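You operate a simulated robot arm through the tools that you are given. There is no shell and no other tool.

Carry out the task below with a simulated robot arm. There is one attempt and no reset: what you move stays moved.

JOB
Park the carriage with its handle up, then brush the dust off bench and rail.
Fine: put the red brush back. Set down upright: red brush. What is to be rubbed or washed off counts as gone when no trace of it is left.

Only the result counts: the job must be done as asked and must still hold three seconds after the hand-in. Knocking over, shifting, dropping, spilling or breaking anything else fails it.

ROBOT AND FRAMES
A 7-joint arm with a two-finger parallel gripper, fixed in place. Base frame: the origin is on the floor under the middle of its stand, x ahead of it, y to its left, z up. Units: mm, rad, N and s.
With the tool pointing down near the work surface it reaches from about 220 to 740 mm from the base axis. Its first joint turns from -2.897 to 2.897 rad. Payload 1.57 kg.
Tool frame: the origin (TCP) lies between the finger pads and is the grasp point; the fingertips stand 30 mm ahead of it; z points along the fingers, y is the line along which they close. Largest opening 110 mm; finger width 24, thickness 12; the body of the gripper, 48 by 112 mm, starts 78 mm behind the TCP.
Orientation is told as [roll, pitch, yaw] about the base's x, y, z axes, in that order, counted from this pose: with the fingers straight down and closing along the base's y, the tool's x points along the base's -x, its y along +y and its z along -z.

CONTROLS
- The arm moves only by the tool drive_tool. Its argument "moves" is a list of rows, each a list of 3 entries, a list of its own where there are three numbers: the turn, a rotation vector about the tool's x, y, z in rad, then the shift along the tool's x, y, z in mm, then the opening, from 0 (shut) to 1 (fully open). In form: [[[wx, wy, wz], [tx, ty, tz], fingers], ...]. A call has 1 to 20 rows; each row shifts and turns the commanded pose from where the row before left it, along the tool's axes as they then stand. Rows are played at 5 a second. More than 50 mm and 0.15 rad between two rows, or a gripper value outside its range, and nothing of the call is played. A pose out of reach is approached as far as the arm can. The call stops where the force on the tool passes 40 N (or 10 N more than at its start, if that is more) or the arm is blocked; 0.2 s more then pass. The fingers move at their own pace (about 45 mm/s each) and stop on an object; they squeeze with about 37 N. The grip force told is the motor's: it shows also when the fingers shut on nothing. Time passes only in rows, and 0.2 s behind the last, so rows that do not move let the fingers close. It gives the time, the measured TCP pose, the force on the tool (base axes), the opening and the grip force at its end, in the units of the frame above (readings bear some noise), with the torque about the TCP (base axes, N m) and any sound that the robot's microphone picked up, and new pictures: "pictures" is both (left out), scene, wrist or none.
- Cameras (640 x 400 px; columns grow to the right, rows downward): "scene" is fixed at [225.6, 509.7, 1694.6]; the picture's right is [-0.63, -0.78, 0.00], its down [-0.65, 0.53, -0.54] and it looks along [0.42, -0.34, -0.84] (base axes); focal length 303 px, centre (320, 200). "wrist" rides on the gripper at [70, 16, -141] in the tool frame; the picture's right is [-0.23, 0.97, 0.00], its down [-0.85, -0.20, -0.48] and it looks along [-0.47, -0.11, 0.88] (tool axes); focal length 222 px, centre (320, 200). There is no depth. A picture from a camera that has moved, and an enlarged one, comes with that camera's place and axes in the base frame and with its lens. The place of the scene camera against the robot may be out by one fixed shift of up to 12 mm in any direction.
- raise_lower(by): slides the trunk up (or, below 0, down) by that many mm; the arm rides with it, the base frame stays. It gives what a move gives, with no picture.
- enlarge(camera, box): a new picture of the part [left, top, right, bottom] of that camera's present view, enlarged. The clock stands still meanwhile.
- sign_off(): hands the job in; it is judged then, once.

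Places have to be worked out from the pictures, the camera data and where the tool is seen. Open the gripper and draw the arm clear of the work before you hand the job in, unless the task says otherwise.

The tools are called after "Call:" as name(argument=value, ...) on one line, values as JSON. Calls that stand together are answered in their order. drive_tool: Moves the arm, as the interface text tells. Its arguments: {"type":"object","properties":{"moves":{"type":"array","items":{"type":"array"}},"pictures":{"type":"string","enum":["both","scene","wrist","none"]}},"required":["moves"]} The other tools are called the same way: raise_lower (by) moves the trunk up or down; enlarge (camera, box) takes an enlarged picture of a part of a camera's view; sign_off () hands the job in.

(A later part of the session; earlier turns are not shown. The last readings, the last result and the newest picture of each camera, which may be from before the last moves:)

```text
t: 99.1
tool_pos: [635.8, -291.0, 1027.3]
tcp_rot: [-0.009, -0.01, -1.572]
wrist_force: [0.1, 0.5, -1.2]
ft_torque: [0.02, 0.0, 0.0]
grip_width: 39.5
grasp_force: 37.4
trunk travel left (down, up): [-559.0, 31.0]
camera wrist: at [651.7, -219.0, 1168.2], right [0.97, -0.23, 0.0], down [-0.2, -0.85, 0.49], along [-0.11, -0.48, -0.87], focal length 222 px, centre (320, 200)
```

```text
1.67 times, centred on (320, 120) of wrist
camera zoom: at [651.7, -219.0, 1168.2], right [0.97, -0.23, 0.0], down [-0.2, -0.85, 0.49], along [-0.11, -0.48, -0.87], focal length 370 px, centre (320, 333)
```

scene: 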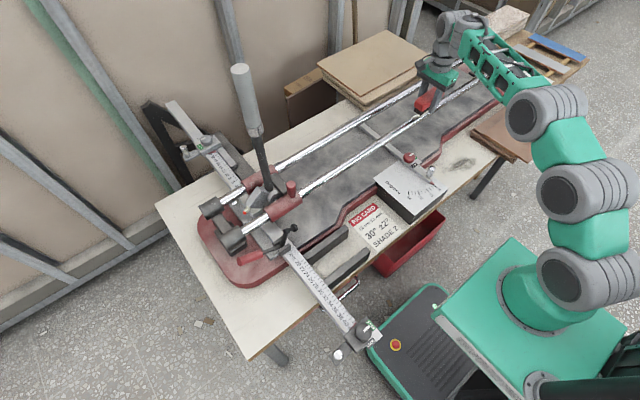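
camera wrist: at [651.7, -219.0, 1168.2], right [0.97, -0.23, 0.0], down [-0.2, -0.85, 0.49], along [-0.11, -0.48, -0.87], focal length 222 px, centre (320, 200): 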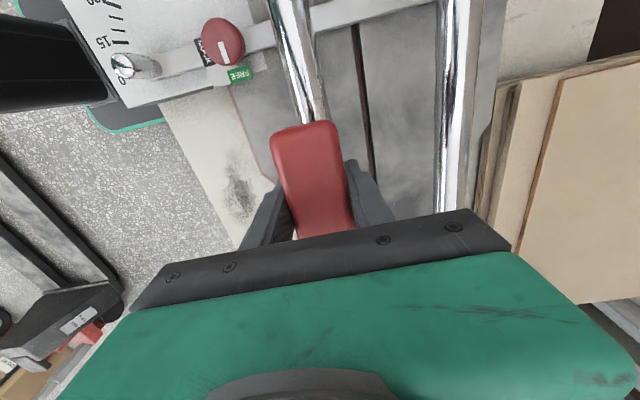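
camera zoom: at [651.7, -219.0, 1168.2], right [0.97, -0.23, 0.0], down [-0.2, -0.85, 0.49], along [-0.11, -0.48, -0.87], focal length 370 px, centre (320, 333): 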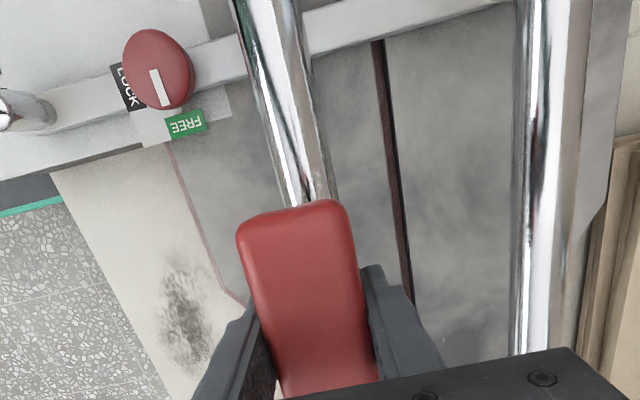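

The rail is at x≈638.5 and the brush is nicely in line. I'll shift 2.5 mm and descend onto the rail in small steps.

Call:
drive_tool(moves=[[[0, 0, 0], [0, 2.5, 8], 0], [[0, 0, 0], [0, 0, 7], 0], [[0, 0, 0], [0, 0, 4], 0]], pictures="none")

Call:
drive_tool(moves=[[[0, 0, 0], [0, 0, 2], 0], [[0, 0, 0], [0, 0, 2], 0]], pictures="none")

Call:
drive_tool(moves=[[[0, 0, 0], [0, 0, 2], 0]], pictures="none")

```text
t: 99.9
tool_pos: [639.3, -290.6, 1007.9]
tcp_rot: [-0.006, -0.011, -1.571]
wrist_force: [-0.3, 0.1, -1.3]
ft_torque: [-0.01, 0.0, -0.04]
grip_width: 39.4
grasp_force: 37.4
trunk travel left (down, up): [-559.0, 31.0]
```

```text
t: 100.5
tool_pos: [638.6, -291.1, 1004.1]
tcp_rot: [-0.006, -0.012, -1.569]
wrist_force: [-0.4, -0.9, 1.3]
ft_torque: [0.03, -0.01, 0.04]
grip_width: 39.3
grasp_force: 36.4
trunk travel left (down, up): [-559.0, 31.0]
```

```text
t: 100.9
tool_pos: [638.2, -291.5, 1004.1]
tcp_rot: [-0.003, -0.012, -1.57]
wrist_force: [-1.8, -0.3, 9.6]
ft_torque: [0.42, 0.02, 0.05]
grip_width: 39.6
grasp_force: 37.2
trunk travel left (down, up): [-559.0, 31.0]
```

Contact at about 9.6 N on the lower (+y) end of the brush; pressing a little more should level the brush back in the grip.

Call:
drive_tool(moves=[[[0, 0, 0], [0, 0, 2], 0], [[0, 0, 0], [0, 0, 2], 0]], pictures="none")

Call:
drive_tool(moves=[[[0, 0, 0], [0, 0, 1], 0]], pictures="none")

```text
t: 101.5
tool_pos: [638.2, -292.9, 1001.2]
tcp_rot: [0.001, -0.015, -1.571]
wrist_force: [2.9, -5.9, 22.7]
ft_torque: [0.83, -0.08, -0.11]
grip_width: 39.4
grasp_force: 36.8
trunk travel left (down, up): [-559.0, 31.0]
```

```text
t: 101.9
tool_pos: [637.4, -289.2, 1000.7]
tcp_rot: [-0.003, -0.011, -1.57]
wrist_force: [0.1, -7.1, 23.8]
ft_torque: [0.85, -0.05, -0.04]
grip_width: 39.6
grasp_force: 36.8
trunk travel left (down, up): [-559.0, 31.0]
```

Pressing at about 24 N now; I'll sweep back and forth along the rail over the dusty stretch.

Call:
drive_tool(moves=[[[0, 0, 0], [-8, 0, 0], 0], [[0, 0, 0], [-8, 0, 0], 0], [[0, 0, 0], [-8, 0, 0], 0], [[0, 0, 0], [-8, 0, 0], 0], [[0, 0, 0], [-8, 0, 0], 0], [[0, 0, 0], [-8, 0, 0], 0], [[0, 0, 0], [-8, 0, 0], 0], [[0, 0, 0], [-8, 0, 0], 0]], pictures="both")

Call:
enlarge(camera="scene", box=[390, 80, 470, 130])

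```text
t: 103.7
tool_pos: [638.7, -354.6, 996.6]
tcp_rot: [-0.006, -0.008, -1.571]
wrist_force: [0.8, 0.2, -1.1]
ft_torque: [-0.03, -0.01, 0.01]
grip_width: 39.5
grasp_force: 37.2
trunk travel left (down, up): [-559.0, 31.0]
camera wrist: at [654.1, -282.5, 1138.2], right [0.97, -0.23, -0.01], down [-0.2, -0.85, 0.49], along [-0.12, -0.47, -0.87], focal length 222 px, centre (320, 200)
```

scene: 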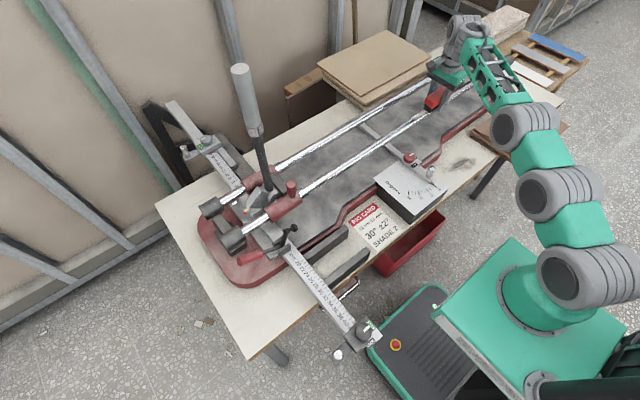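
wrist: 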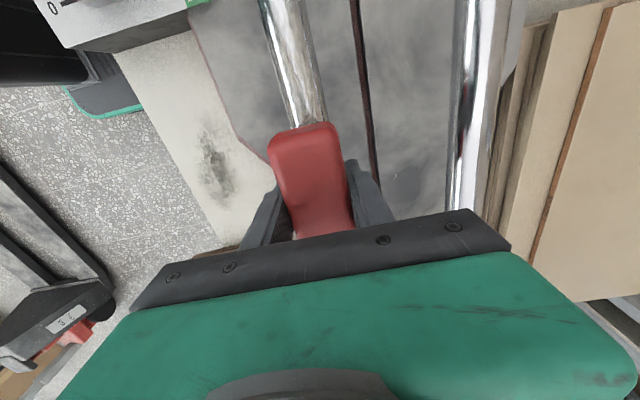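

```text
8.00 times, centred on (430, 105) of scene
camera zoom: at [225.6, 509.7, 1694.6], right [-0.63, -0.78, 0.0], down [-0.65, 0.53, -0.54], along [0.42, -0.34, -0.84], focal length 2422 px, centre (-560, 960)
```

zoom: 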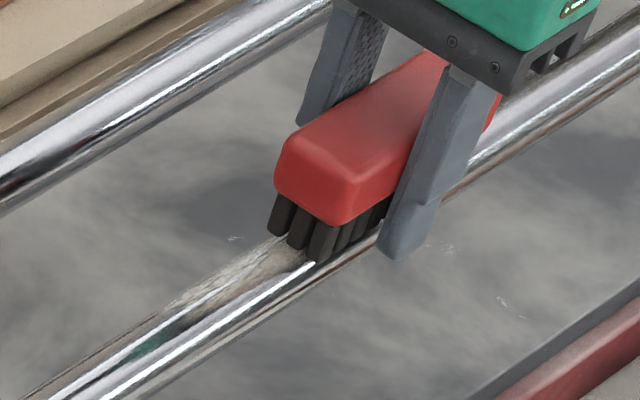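

Force dropped to zero as the brush levelled; the dust looks a little fainter. I'll press 3 mm further and check the contact.

Call:
drive_tool(moves=[[[0, 0, 0], [0, 0, 1.5], 0], [[0, 0, 0], [0, 0, 1.5], 0]], pictures="none")

Call:
drive_tool(moves=[[[0, 0, 0], [0, 0, 1.5], 0]], pictures="none")

```text
t: 104.3
tool_pos: [638.4, -354.6, 996.3]
tcp_rot: [-0.007, -0.013, -1.571]
wrist_force: [-1.5, 0.6, 6.2]
ft_torque: [0.34, 0.04, 0.07]
grip_width: 39.1
grasp_force: 37.0
trunk travel left (down, up): [-559.0, 31.0]
```

```text
t: 104.7
tool_pos: [638.1, -355.2, 998.0]
tcp_rot: [-0.002, -0.012, -1.572]
wrist_force: [-2.1, -0.4, 13.4]
ft_torque: [0.68, 0.01, 0.13]
grip_width: 39.4
grasp_force: 37.1
trunk travel left (down, up): [-559.0, 31.0]
```

Contact restored at about 13 N. Now sweeping in the +y direction over the dust.

Call:
drive_tool(moves=[[[0, 0, 0], [8, 0, 0], 0], [[0, 0, 0], [8, 0, 0], 0], [[0, 0, 0], [8, 0, 0], 0], [[0, 0, 0], [8, 0, 0], 0], [[0, 0, 0], [8, 0, 0], 0], [[0, 0, 0], [8, 0, 0], 0], [[0, 0, 0], [8, 0, 0], 0], [[0, 0, 0], [8, 0, 0], 0], [[0, 0, 0], [8, 0, 0], 0], [[0, 0, 0], [8, 0, 0], 0], [[0, 0, 0], [8, 0, 0], 0], [[0, 0, 0], [8, 0, 0], 0]], pictures="both")

Call:
enlarge(camera="scene", box=[380, 80, 460, 130])

```text
t: 107.3
tool_pos: [637.5, -257.6, 994.9]
tcp_rot: [0.0, -0.012, -1.571]
wrist_force: [0.9, -7.3, 29.5]
ft_torque: [0.01, -0.04, -0.05]
grip_width: 39.5
grasp_force: 37.1
trunk travel left (down, up): [-559.0, 31.0]
camera wrist: at [652.6, -186.0, 1136.4], right [0.97, -0.23, 0.0], down [-0.2, -0.85, 0.49], along [-0.11, -0.48, -0.87], focal length 222 px, centre (320, 200)
```

scene: 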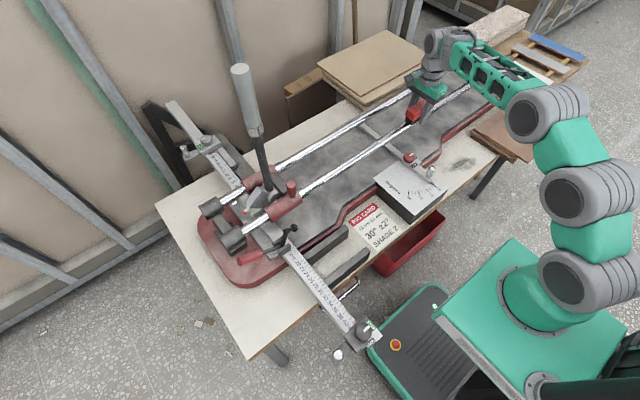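
wrist: 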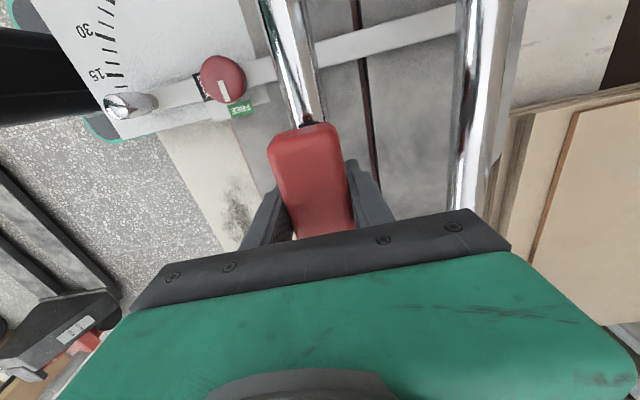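

```text
8.00 times, centred on (420, 105) of scene
camera zoom: at [225.6, 509.7, 1694.6], right [-0.63, -0.78, 0.0], down [-0.65, 0.53, -0.54], along [0.42, -0.34, -0.84], focal length 2422 px, centre (-480, 960)
```

zoom: 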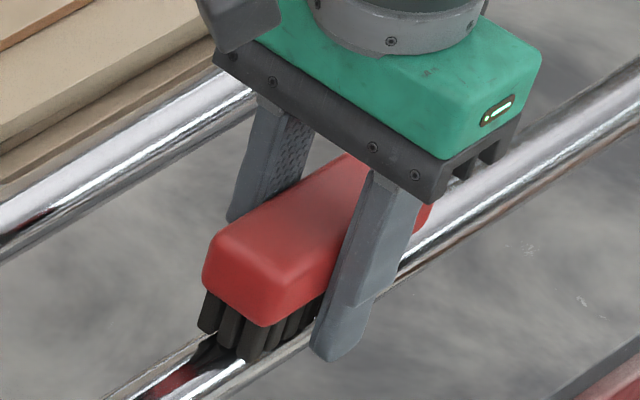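

Now the brush is level with full contact (zero torque), though it has slid up a bit in the grip. I'll ease the pressure slightly and sweep back in -y.

Call:
drive_tool(moves=[[[0, 0, 0], [0, 0, -2], 0], [[0, 0, 0], [-8, 0, 0], 0], [[0, 0, 0], [-8, 0, 0], 0], [[0, 0, 0], [-8, 0, 0], 0], [[0, 0, 0], [-8, 0, 0], 0], [[0, 0, 0], [-8, 0, 0], 0], [[0, 0, 0], [-8, 0, 0], 0], [[0, 0, 0], [-8, 0, 0], 0], [[0, 0, 0], [-8, 0, 0], 0], [[0, 0, 0], [-8, 0, 0], 0], [[0, 0, 0], [-8, 0, 0], 0], [[0, 0, 0], [-8, 0, 0], 0], [[0, 0, 0], [-8, 0, 0], 0], [[0, 0, 0], [-8, 0, 0], 0]], pictures="both")

Call:
enlarge(camera="scene", box=[390, 80, 470, 130])

Call:
enlarge(camera="wrist", box=[240, 0, 400, 140])

```text
t: 110.3
tool_pos: [638.1, -358.2, 994.5]
tcp_rot: [-0.006, -0.011, -1.572]
wrist_force: [0.7, 0.0, 3.9]
ft_torque: [-0.01, 0.02, 0.02]
grip_width: 39.5
grasp_force: 37.4
out of reach, approached as far as the arm can: row 14
trunk travel left (down, up): [-559.0, 31.0]
camera wrist: at [652.5, -286.9, 1136.4], right [0.97, -0.23, 0.0], down [-0.2, -0.85, 0.49], along [-0.11, -0.48, -0.87], focal length 222 px, centre (320, 200)
```

scene: 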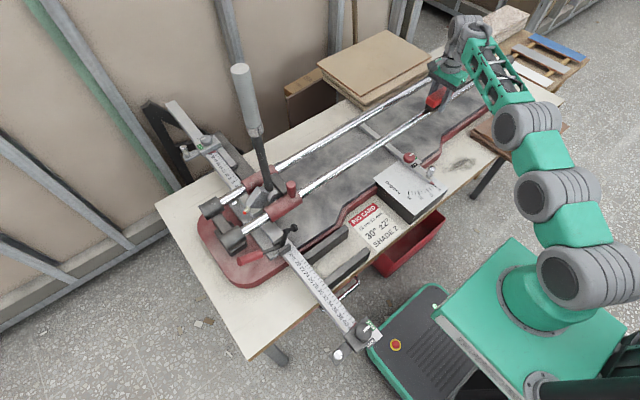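
wrist: 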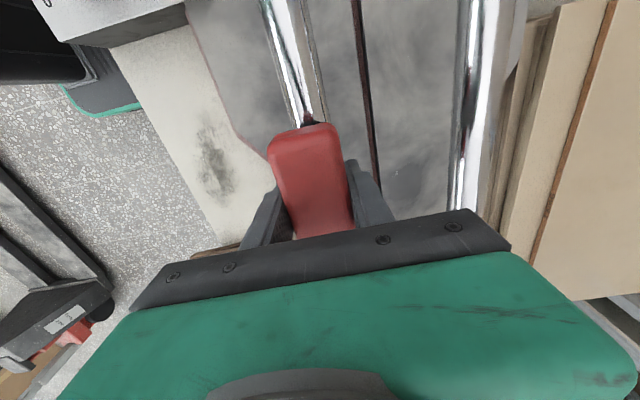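

```text
8.00 times, centred on (430, 105) of scene
camera zoom: at [225.6, 509.7, 1694.6], right [-0.63, -0.78, 0.0], down [-0.65, 0.53, -0.54], along [0.42, -0.34, -0.84], focal length 2422 px, centre (-560, 960)
```

zoom: 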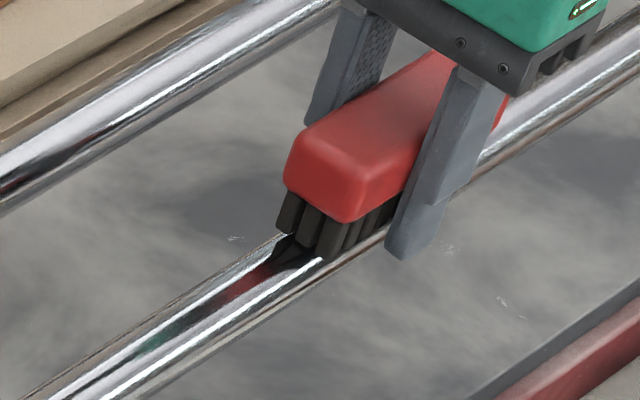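

```text
2.86 times, centred on (320, 70) of wrist
camera zoom: at [652.5, -286.9, 1136.4], right [0.97, -0.23, 0.0], down [-0.2, -0.85, 0.49], along [-0.11, -0.48, -0.87], focal length 635 px, centre (320, 571)
```

zoom: 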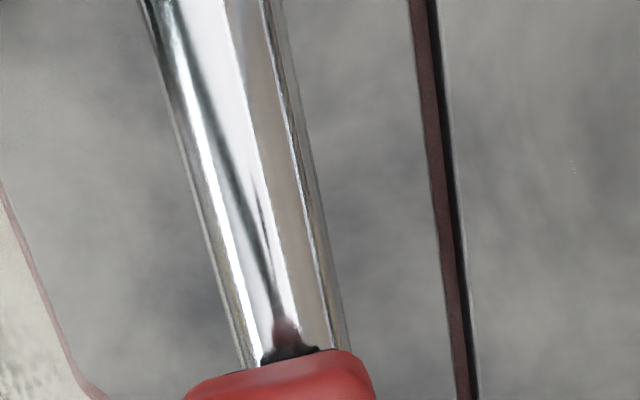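

The rail is clean where the brush has passed. I'll lift off and move aside to check the rest of the rail.

Call:
drive_tool(moves=[[[0, 0, 0], [0, 0, -8], 0], [[0, 0, 0], [0, 0, -15], 0], [[0, 0, 0], [5, -10, -20], 0], [[0, 0, 0], [10, -25, -15], 0], [[0, 0, 0], [15, -30, 0], 0], [[0, 0, 0], [15, -30, 0], 0], [[0, 0, 0], [15, -20, 0], 0]], pictures="both")

Call:
enlarge(camera="scene", box=[390, 80, 470, 130])

Call:
enlarge(camera="scene", box=[430, 55, 510, 105])

```text
t: 111.9
tool_pos: [521.4, -292.1, 1050.3]
tcp_rot: [-0.006, -0.011, -1.57]
wrist_force: [0.0, -0.5, -1.1]
ft_torque: [-0.05, 0.02, 0.01]
grip_width: 39.5
grasp_force: 36.9
out of reach, approached as far as the arm can: row 2
trunk travel left (down, up): [-559.0, 31.0]
camera wrist: at [536.1, -219.3, 1190.9], right [0.97, -0.23, 0.0], down [-0.2, -0.85, 0.49], along [-0.11, -0.48, -0.87], focal length 222 px, centre (320, 200)
```

scene: 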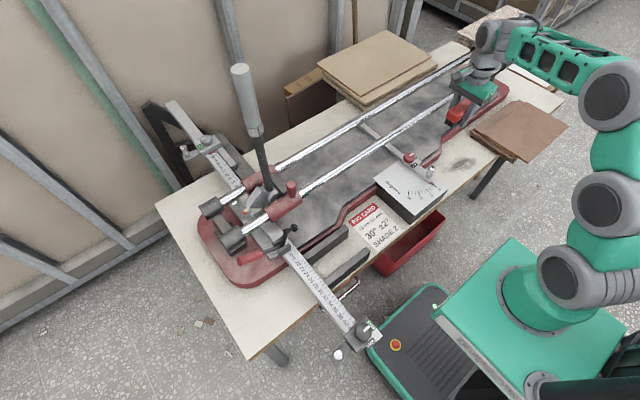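
wrist: 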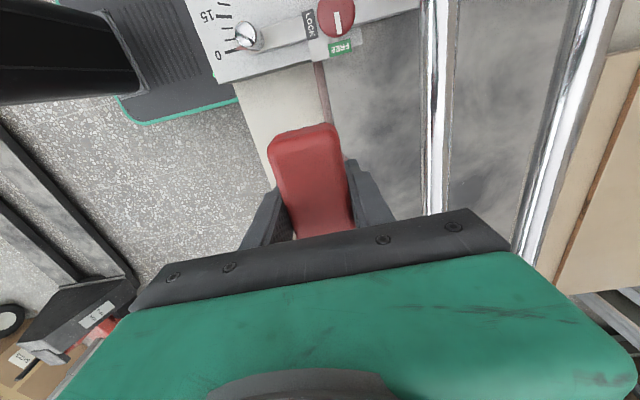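

```text
8.00 times, centred on (430, 105) of scene
camera zoom: at [225.6, 509.7, 1694.6], right [-0.63, -0.78, 0.0], down [-0.65, 0.53, -0.54], along [0.42, -0.34, -0.84], focal length 2422 px, centre (-560, 960)
```

zoom: 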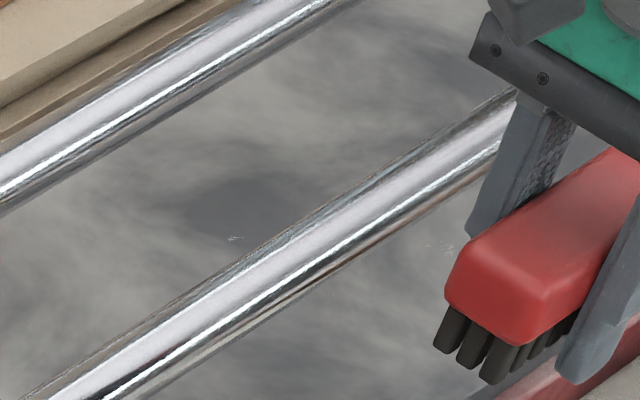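

```text
8.00 times, centred on (470, 80) of scene
camera zoom: at [225.6, 509.7, 1694.6], right [-0.63, -0.78, 0.0], down [-0.65, 0.53, -0.54], along [0.42, -0.34, -0.84], focal length 2422 px, centre (-880, 1160)
```

zoom: 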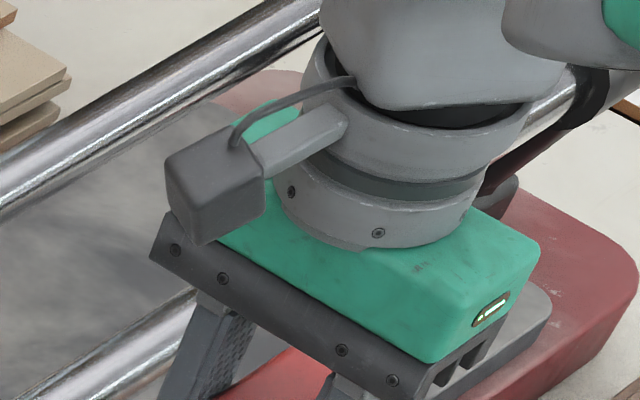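

The whole dusty stretch of rail is now clean. Next is the bench: I'll lower the trunk 100 mm (brush still well above everything here), then turn the brush back so its length lies along x.

Call:
raise_lower(by=-100)

Call:
drive_tool(moves=[[[0, 0, -0.14], [0, -10, 0], 0], [[0, 0, -0.14], [0, -10, 0], 0], [[0, 0, -0.14], [0, -10, 0], 0], [[0, 0, -0.14], [0, 0, 0], 0], [[0, 0, -0.14], [0, 0, 0], 0], [[0, 0, -0.14], [0, 0, 0], 0], [[0, 0, -0.14], [0, 0, 0], 0], [[0, 0, -0.14], [0, 0, 0], 0], [[0, 0, -0.14], [0, 0, 0], 0], [[0, 0, -0.14], [0, 0, 0], 0], [[0, 0, -0.14], [0, 0, 0], 0], [[0, 0, -0.03], [0, 0, 0], 0]], pictures="both")

```text
t: 113.2
tool_pos: [520.6, -291.5, 950.6]
tcp_rot: [-0.006, -0.011, -1.571]
wrist_force: [-0.3, -0.1, -1.6]
ft_torque: [0.01, 0.0, -0.01]
grip_width: 39.2
grasp_force: 36.8
trunk travel left (down, up): [-459.0, 131.0]
```

```text
t: 115.8
tool_pos: [491.7, -294.6, 950.7]
tcp_rot: [-0.01, 0.008, 0.002]
wrist_force: [-0.5, -0.9, -0.9]
ft_torque: [0.01, 0.03, -0.01]
grip_width: 39.5
grasp_force: 36.6
trunk travel left (down, up): [-459.0, 131.0]
camera wrist: at [421.6, -277.1, 1092.6], right [0.23, 0.97, -0.01], down [0.86, -0.19, 0.47], along [0.46, -0.12, -0.88], focal length 222 px, centre (320, 200)
```

scene: 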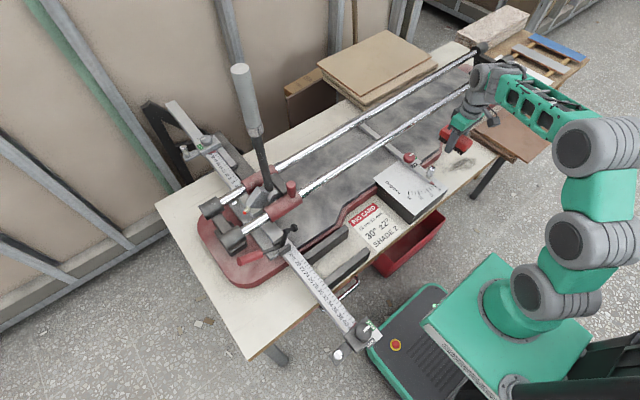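
wrist: 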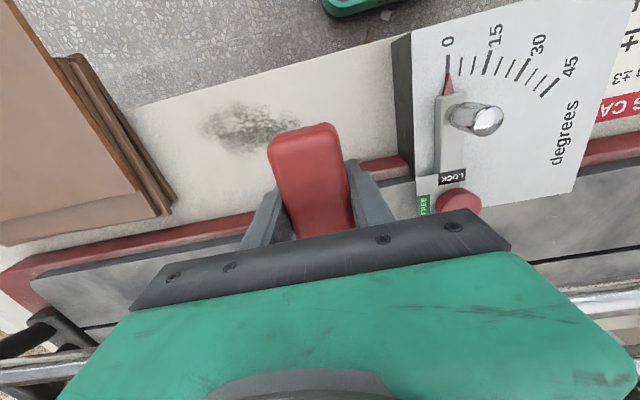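

The bench dust spans about x 418–486, y -445 to -315. I'll move to x≈455 beside it at y≈-290, then lower the trunk another 100 mm toward the bench.

Call:
drive_tool(moves=[[[0, 0, 0], [12, 2, 0], 0], [[0, 0, 0], [14, 2, 0], 0], [[0, 0, 0], [11, 1, 0], 0]], pictures="none")

Call:
raise_lower(by=-95)

Call:
drive_tool(moves=[[[0, 0, 0], [0, 0, 0], 0]], pictures="both")

Call:
enlarge(camera="scene", box=[425, 120, 505, 170])

```text
t: 116.7
tool_pos: [453.8, -290.4, 949.8]
tcp_rot: [-0.01, 0.007, -0.001]
wrist_force: [0.8, -0.5, -1.4]
ft_torque: [0.0, 0.02, 0.02]
grip_width: 39.4
grasp_force: 36.7
trunk travel left (down, up): [-459.0, 131.0]
```

```text
t: 117.9
tool_pos: [452.9, -291.5, 855.1]
tcp_rot: [-0.011, 0.007, 0.0]
wrist_force: [-1.1, -0.5, -0.9]
ft_torque: [0.03, 0.0, -0.04]
grip_width: 39.2
grasp_force: 36.8
trunk travel left (down, up): [-364.0, 226.0]
```

```text
t: 118.3
tool_pos: [454.2, -290.9, 855.8]
tcp_rot: [-0.011, 0.007, 0.001]
wrist_force: [-0.1, 1.1, -1.2]
ft_torque: [-0.03, -0.01, -0.02]
grip_width: 39.4
grasp_force: 37.0
trunk travel left (down, up): [-364.0, 226.0]
camera wrist: at [383.7, -272.6, 997.8], right [0.23, 0.97, -0.01], down [0.86, -0.2, 0.47], along [0.46, -0.12, -0.88], focal length 222 px, centre (320, 200)
```

scene: 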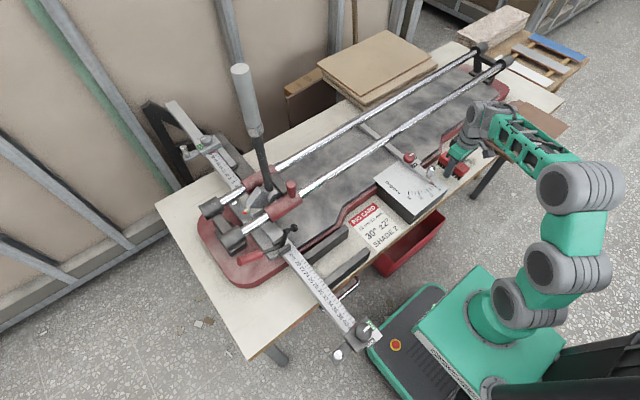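
wrist: 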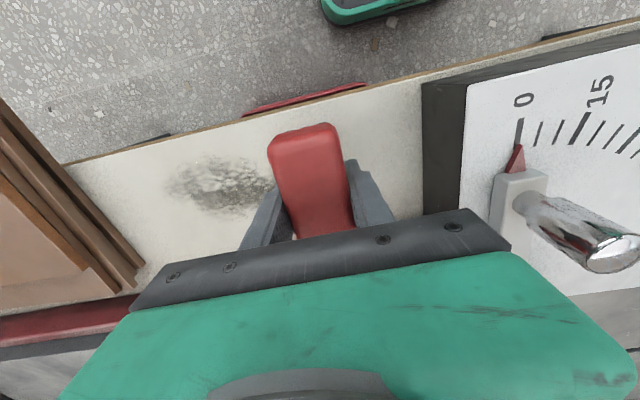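

```text
8.00 times, centred on (465, 145) of scene
camera zoom: at [225.6, 509.7, 1694.6], right [-0.63, -0.78, 0.0], down [-0.65, 0.53, -0.54], along [0.42, -0.34, -0.84], focal length 2422 px, centre (-840, 640)
```

zoom: 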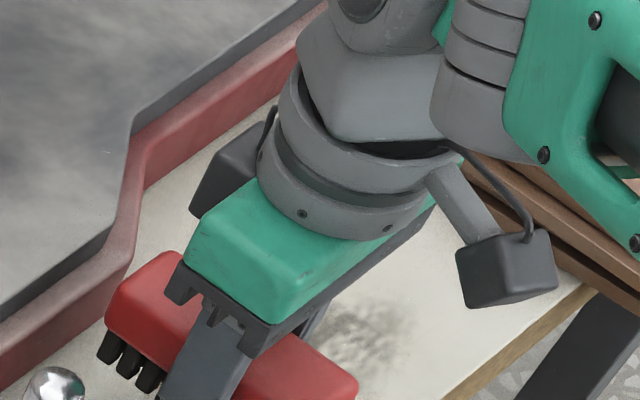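

Now I'll lower gently until the fingertips or bristles touch the bench.

Call:
drive_tool(moves=[[[0, 0, 0], [0, 0, 6], 0], [[0, 0, 0], [0, 0, 6], 0], [[0, 0, 0], [0, 0, 5], 0]], pictures="none")

Call:
drive_tool(moves=[[[0, 0, 0], [0, 0, 3], 0], [[0, 0, 0], [0, 0, 2], 0]], pictures="none")

Call:
drive_tool(moves=[[[0, 0, 0], [0, 0, 2], 0]], pictures="none")

Call:
drive_tool(moves=[[[0, 0, 0], [0, 0, 2], 0]], pictures="scene")

```text
t: 119.1
tool_pos: [453.6, -292.2, 837.4]
tcp_rot: [-0.011, 0.007, -0.001]
wrist_force: [-0.1, -0.5, -0.7]
ft_torque: [0.03, -0.01, -0.04]
grip_width: 39.6
grasp_force: 37.1
trunk travel left (down, up): [-364.0, 226.0]
```

```text
t: 119.7
tool_pos: [454.9, -291.3, 833.4]
tcp_rot: [-0.01, 0.007, 0.0]
wrist_force: [0.6, -0.8, -0.4]
ft_torque: [-0.01, 0.0, 0.01]
grip_width: 39.3
grasp_force: 37.2
trunk travel left (down, up): [-364.0, 226.0]
```

```text
t: 120.1
tool_pos: [454.4, -291.1, 830.6]
tcp_rot: [-0.011, 0.006, -0.001]
wrist_force: [-0.2, -0.1, -1.2]
ft_torque: [0.03, -0.01, -0.02]
grip_width: 39.2
grasp_force: 37.3
trunk travel left (down, up): [-364.0, 226.0]
```

```text
t: 120.5
tool_pos: [454.2, -291.7, 830.8]
tcp_rot: [-0.011, 0.003, 0.0]
wrist_force: [-1.4, -0.5, 9.4]
ft_torque: [0.27, -0.02, 0.01]
grip_width: 39.4
grasp_force: 36.8
trunk travel left (down, up): [-364.0, 226.0]
```

scene: 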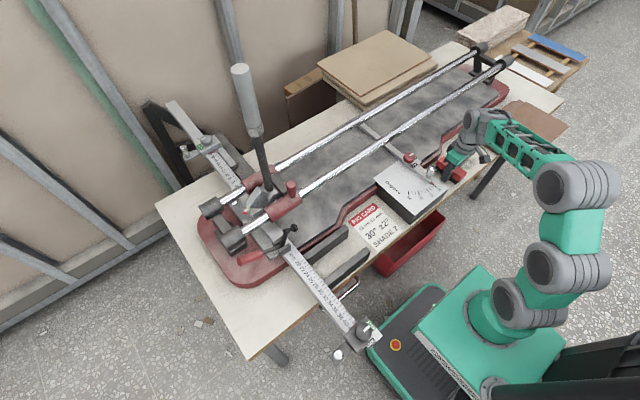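

A fingertip touches the bench (z≈800), confirming the brush sits higher than the tips. I'll release it here so it settles on its bristles, then regrip about 11 mm higher.

Call:
drive_tool(moves=[[[0, 0, 0], [0, 0, -1.5], 0], [[0, 0, 0], [0, 0, 0], 0.42], [[0, 0, 0], [0, 0, 0], 0.42], [[0, 0, 0], [0, 0, 0], 0.42], [[0, 0, 0], [0, 0, 0], 0.42]], pictures="both")

Call:
enlarge(camera="scene", box=[415, 135, 495, 185])

```text
t: 121.7
tool_pos: [454.7, -291.8, 830.6]
tcp_rot: [-0.01, 0.007, 0.0]
wrist_force: [-0.1, -0.1, 0.1]
ft_torque: [0.02, 0.03, 0.02]
grip_width: 46.3
grasp_force: 0.1
trunk travel left (down, up): [-364.0, 226.0]
camera wrist: at [383.7, -272.4, 973.0], right [0.23, 0.97, -0.01], down [0.86, -0.2, 0.47], along [0.46, -0.12, -0.88], focal length 222 px, centre (320, 200)
```

scene: 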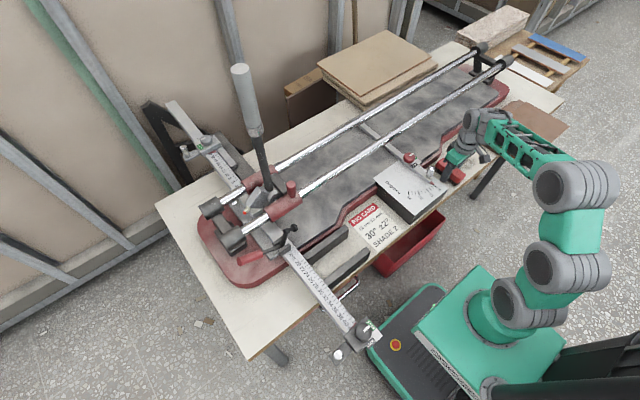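
wrist: 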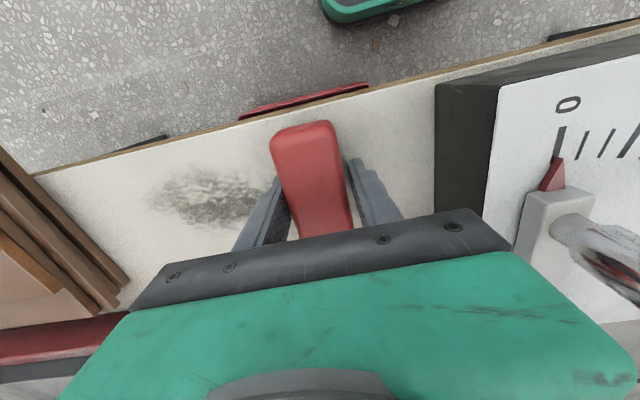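

```text
8.00 times, centred on (455, 160) of scene
camera zoom: at [225.6, 509.7, 1694.6], right [-0.63, -0.78, 0.0], down [-0.65, 0.53, -0.54], along [0.42, -0.34, -0.84], focal length 2422 px, centre (-760, 520)
```

zoom: 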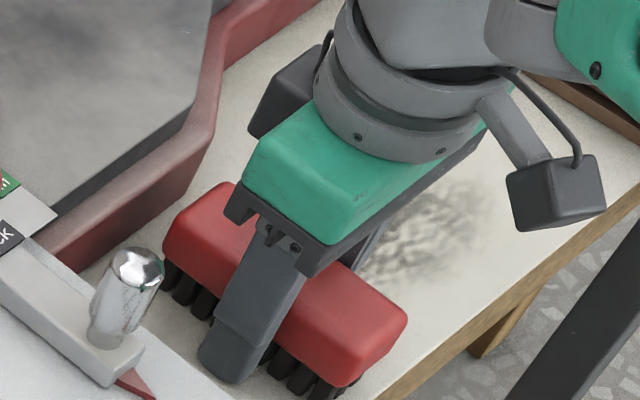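

The brush settled upright on the bench. I'll raise the hand 10 mm and regrip so the bristles reach well below the fingertips.

Call:
drive_tool(moves=[[[0, 0, 0], [0, 0, -5], 0.42], [[0, 0, 0], [0, 0, -5], 0.42], [[0, 0, 0], [0, 0, 0], 0], [[0, 0, 0], [0, 0, 0], 0], [[0, 0, 0], [0, 0, 0], 0], [[0, 0, 0], [0, 0, 0], 0]], pictures="none")

Call:
drive_tool(moves=[[[0, 0, 0], [0, 0, -2], 0], [[0, 0, 0], [0, 0, -2], 0], [[0, 0, 0], [0, 0, -2], 0]], pictures="both")

Call:
enlarge(camera="scene", box=[415, 135, 495, 185])

```text
t: 123.1
tool_pos: [454.3, -290.9, 840.8]
tcp_rot: [-0.01, 0.006, 0.0]
wrist_force: [-0.3, -1.0, 1.3]
ft_torque: [-0.01, -0.03, -0.02]
grip_width: 39.6
grasp_force: 37.4
trunk travel left (down, up): [-364.0, 226.0]
```

```text
t: 123.9
tool_pos: [454.3, -291.4, 847.4]
tcp_rot: [-0.011, 0.007, 0.0]
wrist_force: [0.1, 0.3, -1.0]
ft_torque: [0.0, 0.02, -0.01]
grip_width: 39.5
grasp_force: 37.0
trunk travel left (down, up): [-364.0, 226.0]
camera wrist: at [384.0, -272.9, 989.0], right [0.23, 0.97, -0.01], down [0.86, -0.2, 0.47], along [0.46, -0.12, -0.88], focal length 222 px, centre (320, 200)
```

scene: 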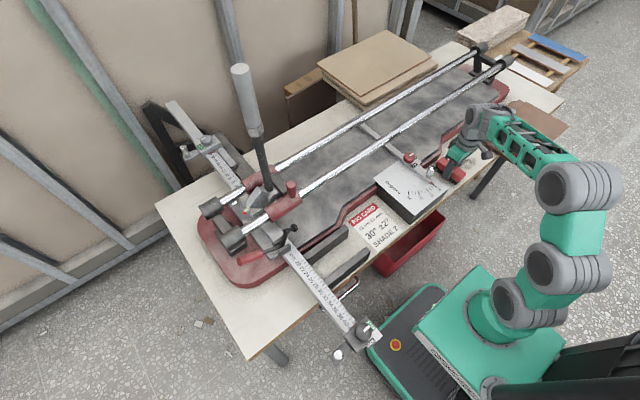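
wrist: 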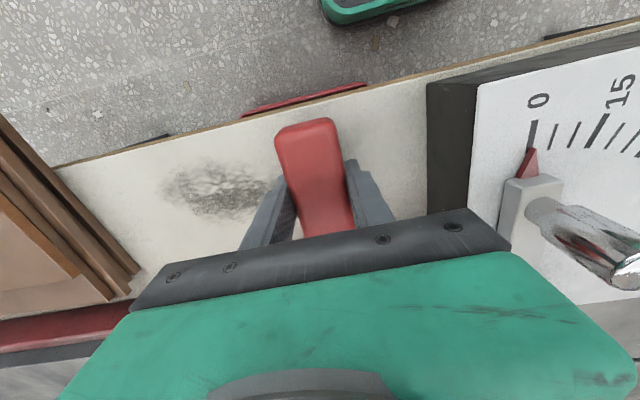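

```text
8.00 times, centred on (455, 160) of scene
camera zoom: at [225.6, 509.7, 1694.6], right [-0.63, -0.78, 0.0], down [-0.65, 0.53, -0.54], along [0.42, -0.34, -0.84], focal length 2422 px, centre (-760, 520)
```

zoom: 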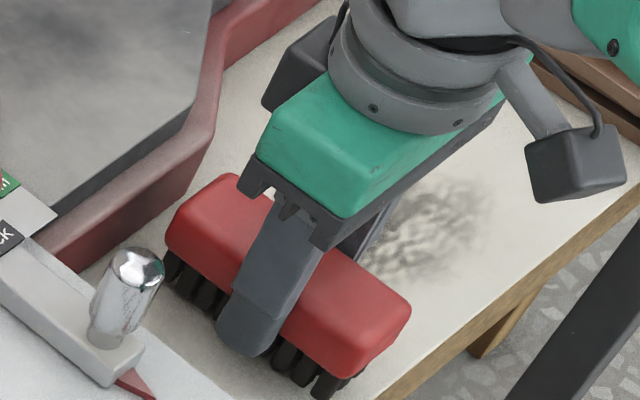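

The brush is held with about 10 mm of clearance under the fingertips. I'll lower it onto the bench until it presses lightly.

Call:
drive_tool(moves=[[[0, 0, 0], [0, 0, 4], 0], [[0, 0, 0], [0, 0, 3], 0]], pictures="none")

Call:
drive_tool(moves=[[[0, 0, 0], [0, 0, 2], 0]], pictures="none")

Call:
drive_tool(moves=[[[0, 0, 0], [0, 0, 2], 0]], pictures="none")

```text
t: 124.5
tool_pos: [455.7, -291.2, 841.6]
tcp_rot: [-0.013, 0.003, 0.0]
wrist_force: [0.6, 2.4, 11.2]
ft_torque: [0.27, 0.49, -0.11]
grip_width: 39.3
grasp_force: 36.5
trunk travel left (down, up): [-364.0, 226.0]
```

```text
t: 124.9
tool_pos: [453.4, -291.0, 840.3]
tcp_rot: [-0.014, 0.001, 0.0]
wrist_force: [-1.6, 2.8, 27.5]
ft_torque: [0.41, 0.56, 0.02]
grip_width: 39.6
grasp_force: 36.6
trunk travel left (down, up): [-364.0, 226.0]
```

```text
t: 125.3
tool_pos: [453.5, -291.4, 836.3]
tcp_rot: [-0.015, 0.003, -0.002]
wrist_force: [1.7, -1.5, 26.3]
ft_torque: [0.34, -0.12, 0.05]
grip_width: 39.3
grasp_force: 36.8
trunk travel left (down, up): [-364.0, 226.0]
```

Full contact at about 26 N; I'll ease to a moderate pressure, correct the slight roll, and sweep in -y across the dust.

Call:
drive_tool(moves=[[[-0.012, 0, 0], [0, 0, -1.5], 0], [[0, 0, 0], [0, -6, 0], 0], [[0, 0, 0], [0, -8, 0], 0], [[0, 0, 0], [0, -8, 0], 0], [[0, 0, 0], [0, -8, 0], 0], [[0, 0, 0], [0, -8, 0], 0], [[0, 0, 0], [0, -8, 0], 0], [[0, 0, 0], [0, -8, 0], 0], [[0, 0, 0], [0, -8, 0], 0], [[0, 0, 0], [0, -8, 0], 0], [[0, 0, 0], [0, -8, 0], 0]], pictures="both")

Call:
enlarge(camera="scene", box=[415, 125, 495, 175])

```text
t: 127.7
tool_pos: [454.4, -369.8, 838.6]
tcp_rot: [0.002, 0.006, -0.002]
wrist_force: [-0.2, -0.5, -1.5]
ft_torque: [0.03, 0.01, 0.01]
grip_width: 39.3
grasp_force: 36.9
trunk travel left (down, up): [-364.0, 226.0]
camera wrist: at [383.7, -353.0, 980.9], right [0.23, 0.97, 0.0], down [0.86, -0.2, 0.47], along [0.46, -0.11, -0.88], focal length 222 px, centre (320, 200)
```

scene: 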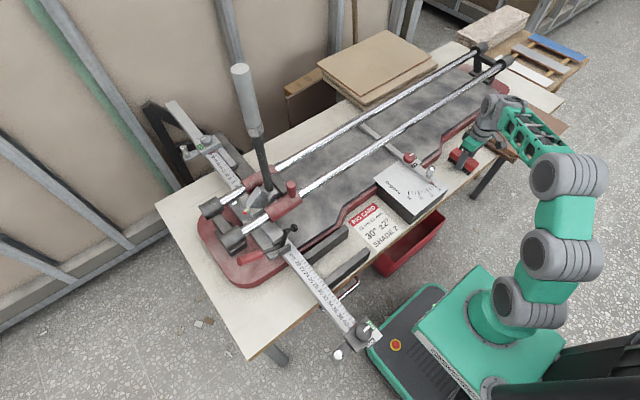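
wrist: 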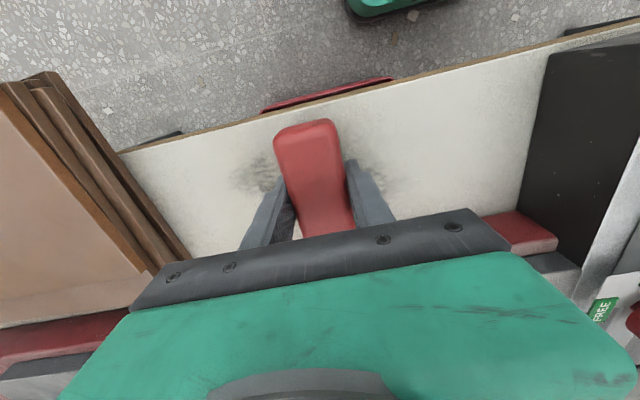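

```text
8.00 times, centred on (455, 150) of scene
camera zoom: at [225.6, 509.7, 1694.6], right [-0.63, -0.78, 0.0], down [-0.65, 0.53, -0.54], along [0.42, -0.34, -0.84], focal length 2422 px, centre (-760, 600)
```

zoom: 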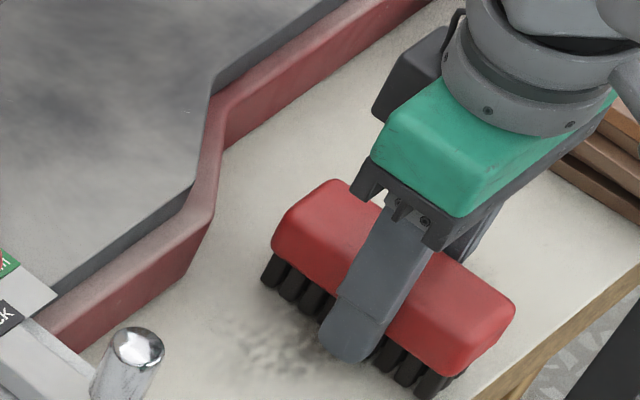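

Contact was lost during that pass. I'll lower until there's about 10–15 N and then sweep again.

Call:
drive_tool(moves=[[[0, 0, 0], [0, 0, 2], 0], [[0, 0, 0], [0, 0, 1], 0]], pictures="none")

Call:
drive_tool(moves=[[[0, 0, 0], [0, 0, 1], 0]], pictures="none")

Call:
drive_tool(moves=[[[0, 0, 0], [0, 0, 1], 0]], pictures="none")

```text
t: 128.3
tool_pos: [454.4, -369.6, 836.9]
tcp_rot: [-0.003, 0.004, -0.002]
wrist_force: [0.6, 1.2, 11.2]
ft_torque: [0.07, 0.56, -0.03]
grip_width: 39.2
grasp_force: 36.8
trunk travel left (down, up): [-364.0, 226.0]
```

```text
t: 128.7
tool_pos: [454.1, -369.8, 836.3]
tcp_rot: [-0.003, 0.002, 0.0]
wrist_force: [1.9, 0.2, 21.1]
ft_torque: [0.08, 0.86, 0.07]
grip_width: 39.1
grasp_force: 37.2
trunk travel left (down, up): [-364.0, 226.0]
```

```text
t: 129.1
tool_pos: [453.1, -370.2, 836.2]
tcp_rot: [-0.004, 0.001, -0.003]
wrist_force: [2.7, -0.3, 31.0]
ft_torque: [0.08, 0.15, 0.05]
grip_width: 39.4
grasp_force: 37.4
trunk travel left (down, up): [-364.0, 226.0]
```

Level contact now (31 N). I'll ease by 1 mm and sweep to the left end of the dust, then look.

Call:
drive_tool(moves=[[[0, 0, 0], [0, -2, -1], 0], [[0, 0, 0], [0, -8, 0], 0], [[0, 0, 0], [0, -8, 0], 0], [[0, 0, 0], [0, -8, 0], 0], [[0, 0, 0], [0, -8, 0], 0], [[0, 0, 0], [0, -8, 0], 0], [[0, 0, 0], [0, -8, 0], 0], [[0, 0, 0], [0, -8, 0], 0], [[0, 0, 0], [0, -8, 0], 0], [[0, 0, 0], [0, -8, 0], 0]], pictures="both")

Call:
enlarge(camera="scene", box=[415, 125, 495, 175])

```text
t: 131.3
tool_pos: [451.7, -442.9, 833.9]
tcp_rot: [0.0, 0.005, 0.0]
wrist_force: [0.4, 5.9, 16.0]
ft_torque: [0.04, 0.12, -0.04]
grip_width: 39.3
grasp_force: 37.0
trunk travel left (down, up): [-364.0, 226.0]
camera wrist: at [382.1, -425.6, 976.2], right [0.23, 0.97, 0.0], down [0.86, -0.2, 0.47], along [0.46, -0.11, -0.88], focal length 222 px, centre (320, 200)
```

scene: 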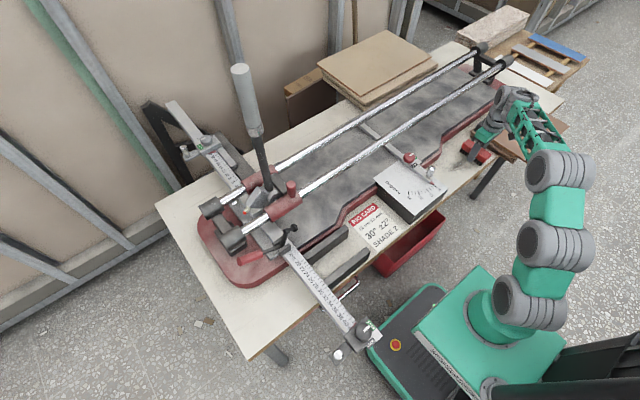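
wrist: 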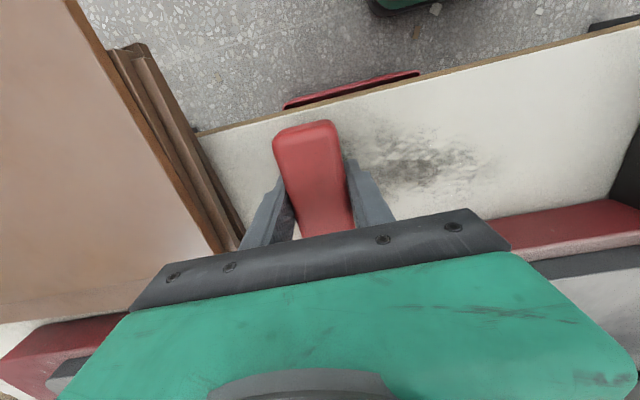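

```text
8.00 times, centred on (455, 150) of scene
camera zoom: at [225.6, 509.7, 1694.6], right [-0.63, -0.78, 0.0], down [-0.65, 0.53, -0.54], along [0.42, -0.34, -0.84], focal length 2422 px, centre (-760, 600)
```

zoom: 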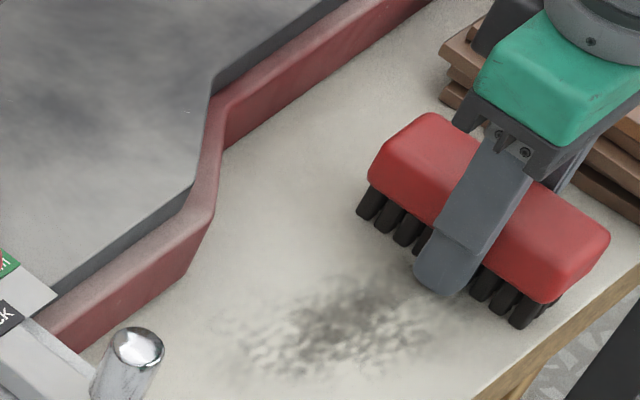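

The left portion is clearing. Now sweeping back in +y with the same pressure over the rest of the dust.

Call:
drive_tool(moves=[[[0, 0, 0], [0, 6, 0.5], 0], [[0, 0, 0], [0, 8, 0], 0], [[0, 0, 0], [0, 8, 0], 0], [[0, 0, 0], [0, 8, 0], 0], [[0, 0, 0], [0, 8, 0], 0], [[0, 0, 0], [0, 8, 0], 0], [[0, 0, 0], [0, 8, 0], 0], [[0, 0, 0], [0, 8, 0], 0], [[0, 0, 0], [0, 8, 0], 0], [[0, 0, 0], [0, 8, 0], 0], [[0, 0, 0], [0, 8, 0], 0], [[0, 0, 0], [0, 8, 0], 0], [[0, 0, 0], [0, 8, 0], 0], [[0, 0, 0], [0, 8, 0], 0], [[0, 0, 0], [0, 8, 0], 0], [[0, 0, 0], [0, 8, 0], 0], [[0, 0, 0], [0, 8, 0], 0], [[0, 0, 0], [0, 8, 0], 0], [[0, 0, 0], [0, 8, 0], 0], [[0, 0, 0], [0, 8, 0], 0]], pictures="both")

Call:
enlarge(camera="scene", box=[415, 125, 495, 175])

```text
t: 135.5
tool_pos: [453.3, -285.1, 833.8]
tcp_rot: [0.001, 0.008, -0.001]
wrist_force: [-1.1, -3.2, 13.0]
ft_torque: [-0.09, -0.48, -0.14]
grip_width: 39.3
grasp_force: 36.9
trunk travel left (down, up): [-364.0, 226.0]
camera wrist: at [381.8, -268.1, 976.1], right [0.23, 0.97, 0.0], down [0.86, -0.2, 0.47], along [0.46, -0.11, -0.88], focal length 222 px, centre (320, 200)
```

scene: 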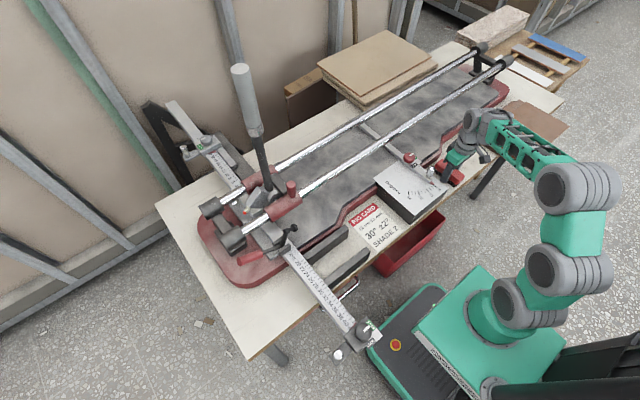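
wrist: 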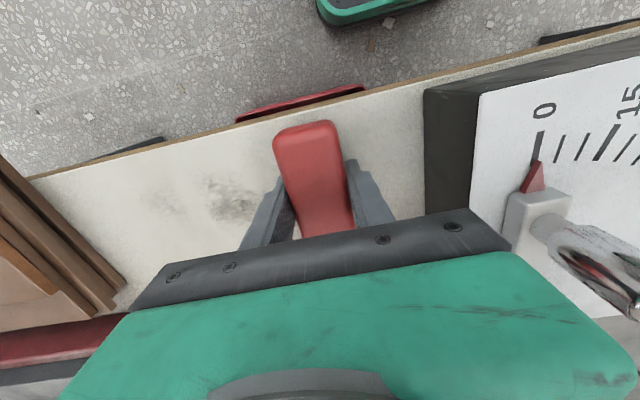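

```text
8.00 times, centred on (455, 150) of scene
camera zoom: at [225.6, 509.7, 1694.6], right [-0.63, -0.78, 0.0], down [-0.65, 0.53, -0.54], along [0.42, -0.34, -0.84], focal length 2422 px, centre (-760, 600)
```

zoom: 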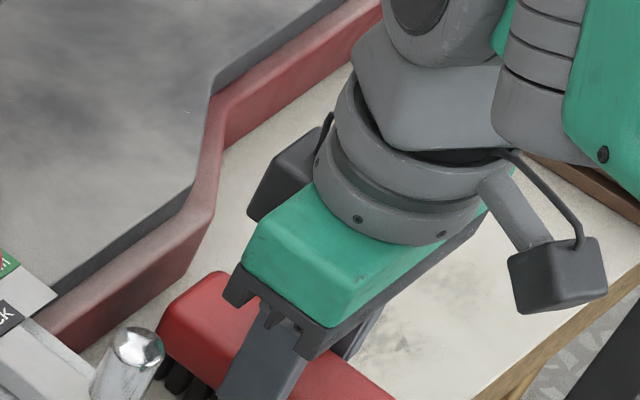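

Much of the dust is gone; faint traces remain. Another pass in -y.

Call:
drive_tool(moves=[[[0, 0, 0], [0, 0, 1], 0], [[0, 0, 0], [0, -8, 0], 0], [[0, 0, 0], [0, -8, 0], 0], [[0, 0, 0], [0, -8, 0], 0], [[0, 0, 0], [0, -8, 0], 0], [[0, 0, 0], [0, -8, 0], 0], [[0, 0, 0], [0, -8, 0], 0], [[0, 0, 0], [0, -8, 0], 0], [[0, 0, 0], [0, -8, 0], 0], [[0, 0, 0], [0, -8, 0], 0], [[0, 0, 0], [0, -8, 0], 0], [[0, 0, 0], [0, -8, 0], 0], [[0, 0, 0], [0, -8, 0], 0], [[0, 0, 0], [0, -8, 0], 0], [[0, 0, 0], [0, -8, 0], 0], [[0, 0, 0], [0, -8, 0], 0], [[0, 0, 0], [0, -8, 0], 0], [[0, 0, 0], [0, -8, 0], 0], [[0, 0, 0], [0, -8, 0], 0], [[0, 0, 0], [0, -8, 0], 0]], pictures="both")

Call:
enlarge(camera="scene", box=[415, 125, 495, 175])

Call:
enlarge(camera="wrist", box=[330, 60, 560, 210])

```text
t: 139.7
tool_pos: [452.8, -436.8, 833.9]
tcp_rot: [0.001, 0.004, -0.004]
wrist_force: [-0.4, 7.6, 21.4]
ft_torque: [0.14, 0.09, -0.07]
grip_width: 39.3
grasp_force: 36.7
trunk travel left (down, up): [-364.0, 226.0]
camera wrist: at [382.4, -418.9, 975.7], right [0.23, 0.97, 0.0], down [0.86, -0.2, 0.47], along [0.46, -0.11, -0.88], focal length 222 px, centre (320, 200)
```

scene: 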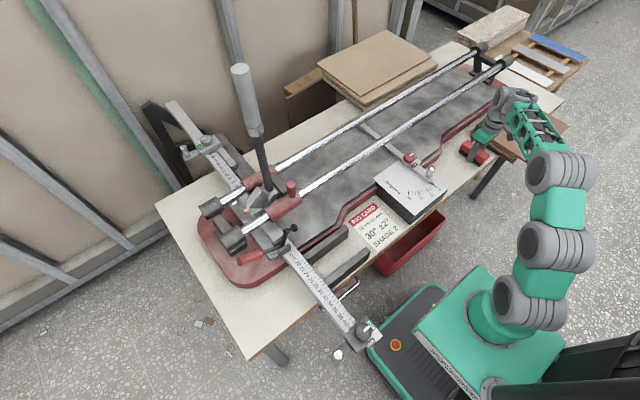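
wrist: 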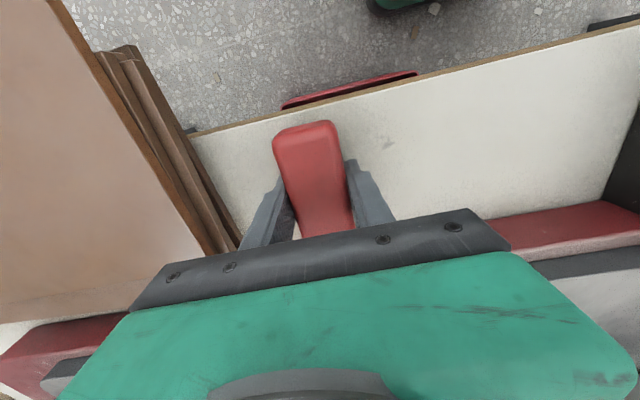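

```text
8.00 times, centred on (455, 150) of scene
camera zoom: at [225.6, 509.7, 1694.6], right [-0.63, -0.78, 0.0], down [-0.65, 0.53, -0.54], along [0.42, -0.34, -0.84], focal length 2422 px, centre (-760, 600)
```

zoom: 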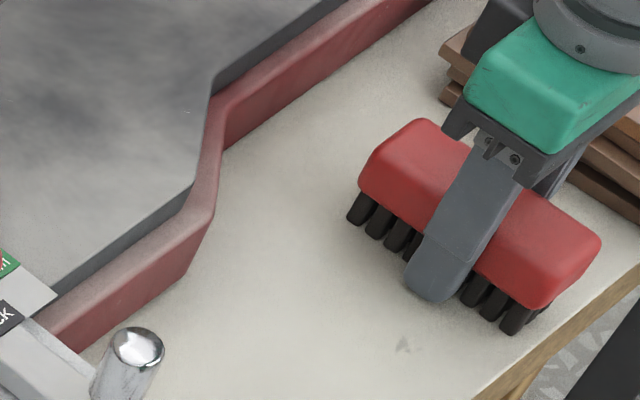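

```text
2.67 times, centred on (445, 135) of wrist
camera zoom: at [382.4, -418.9, 975.7], right [0.23, 0.97, 0.0], down [0.86, -0.2, 0.47], along [0.46, -0.11, -0.88], focal length 592 px, centre (-13, 373)
```

zoom: 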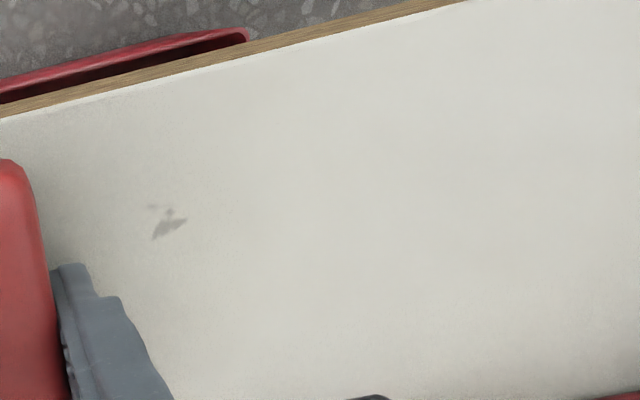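

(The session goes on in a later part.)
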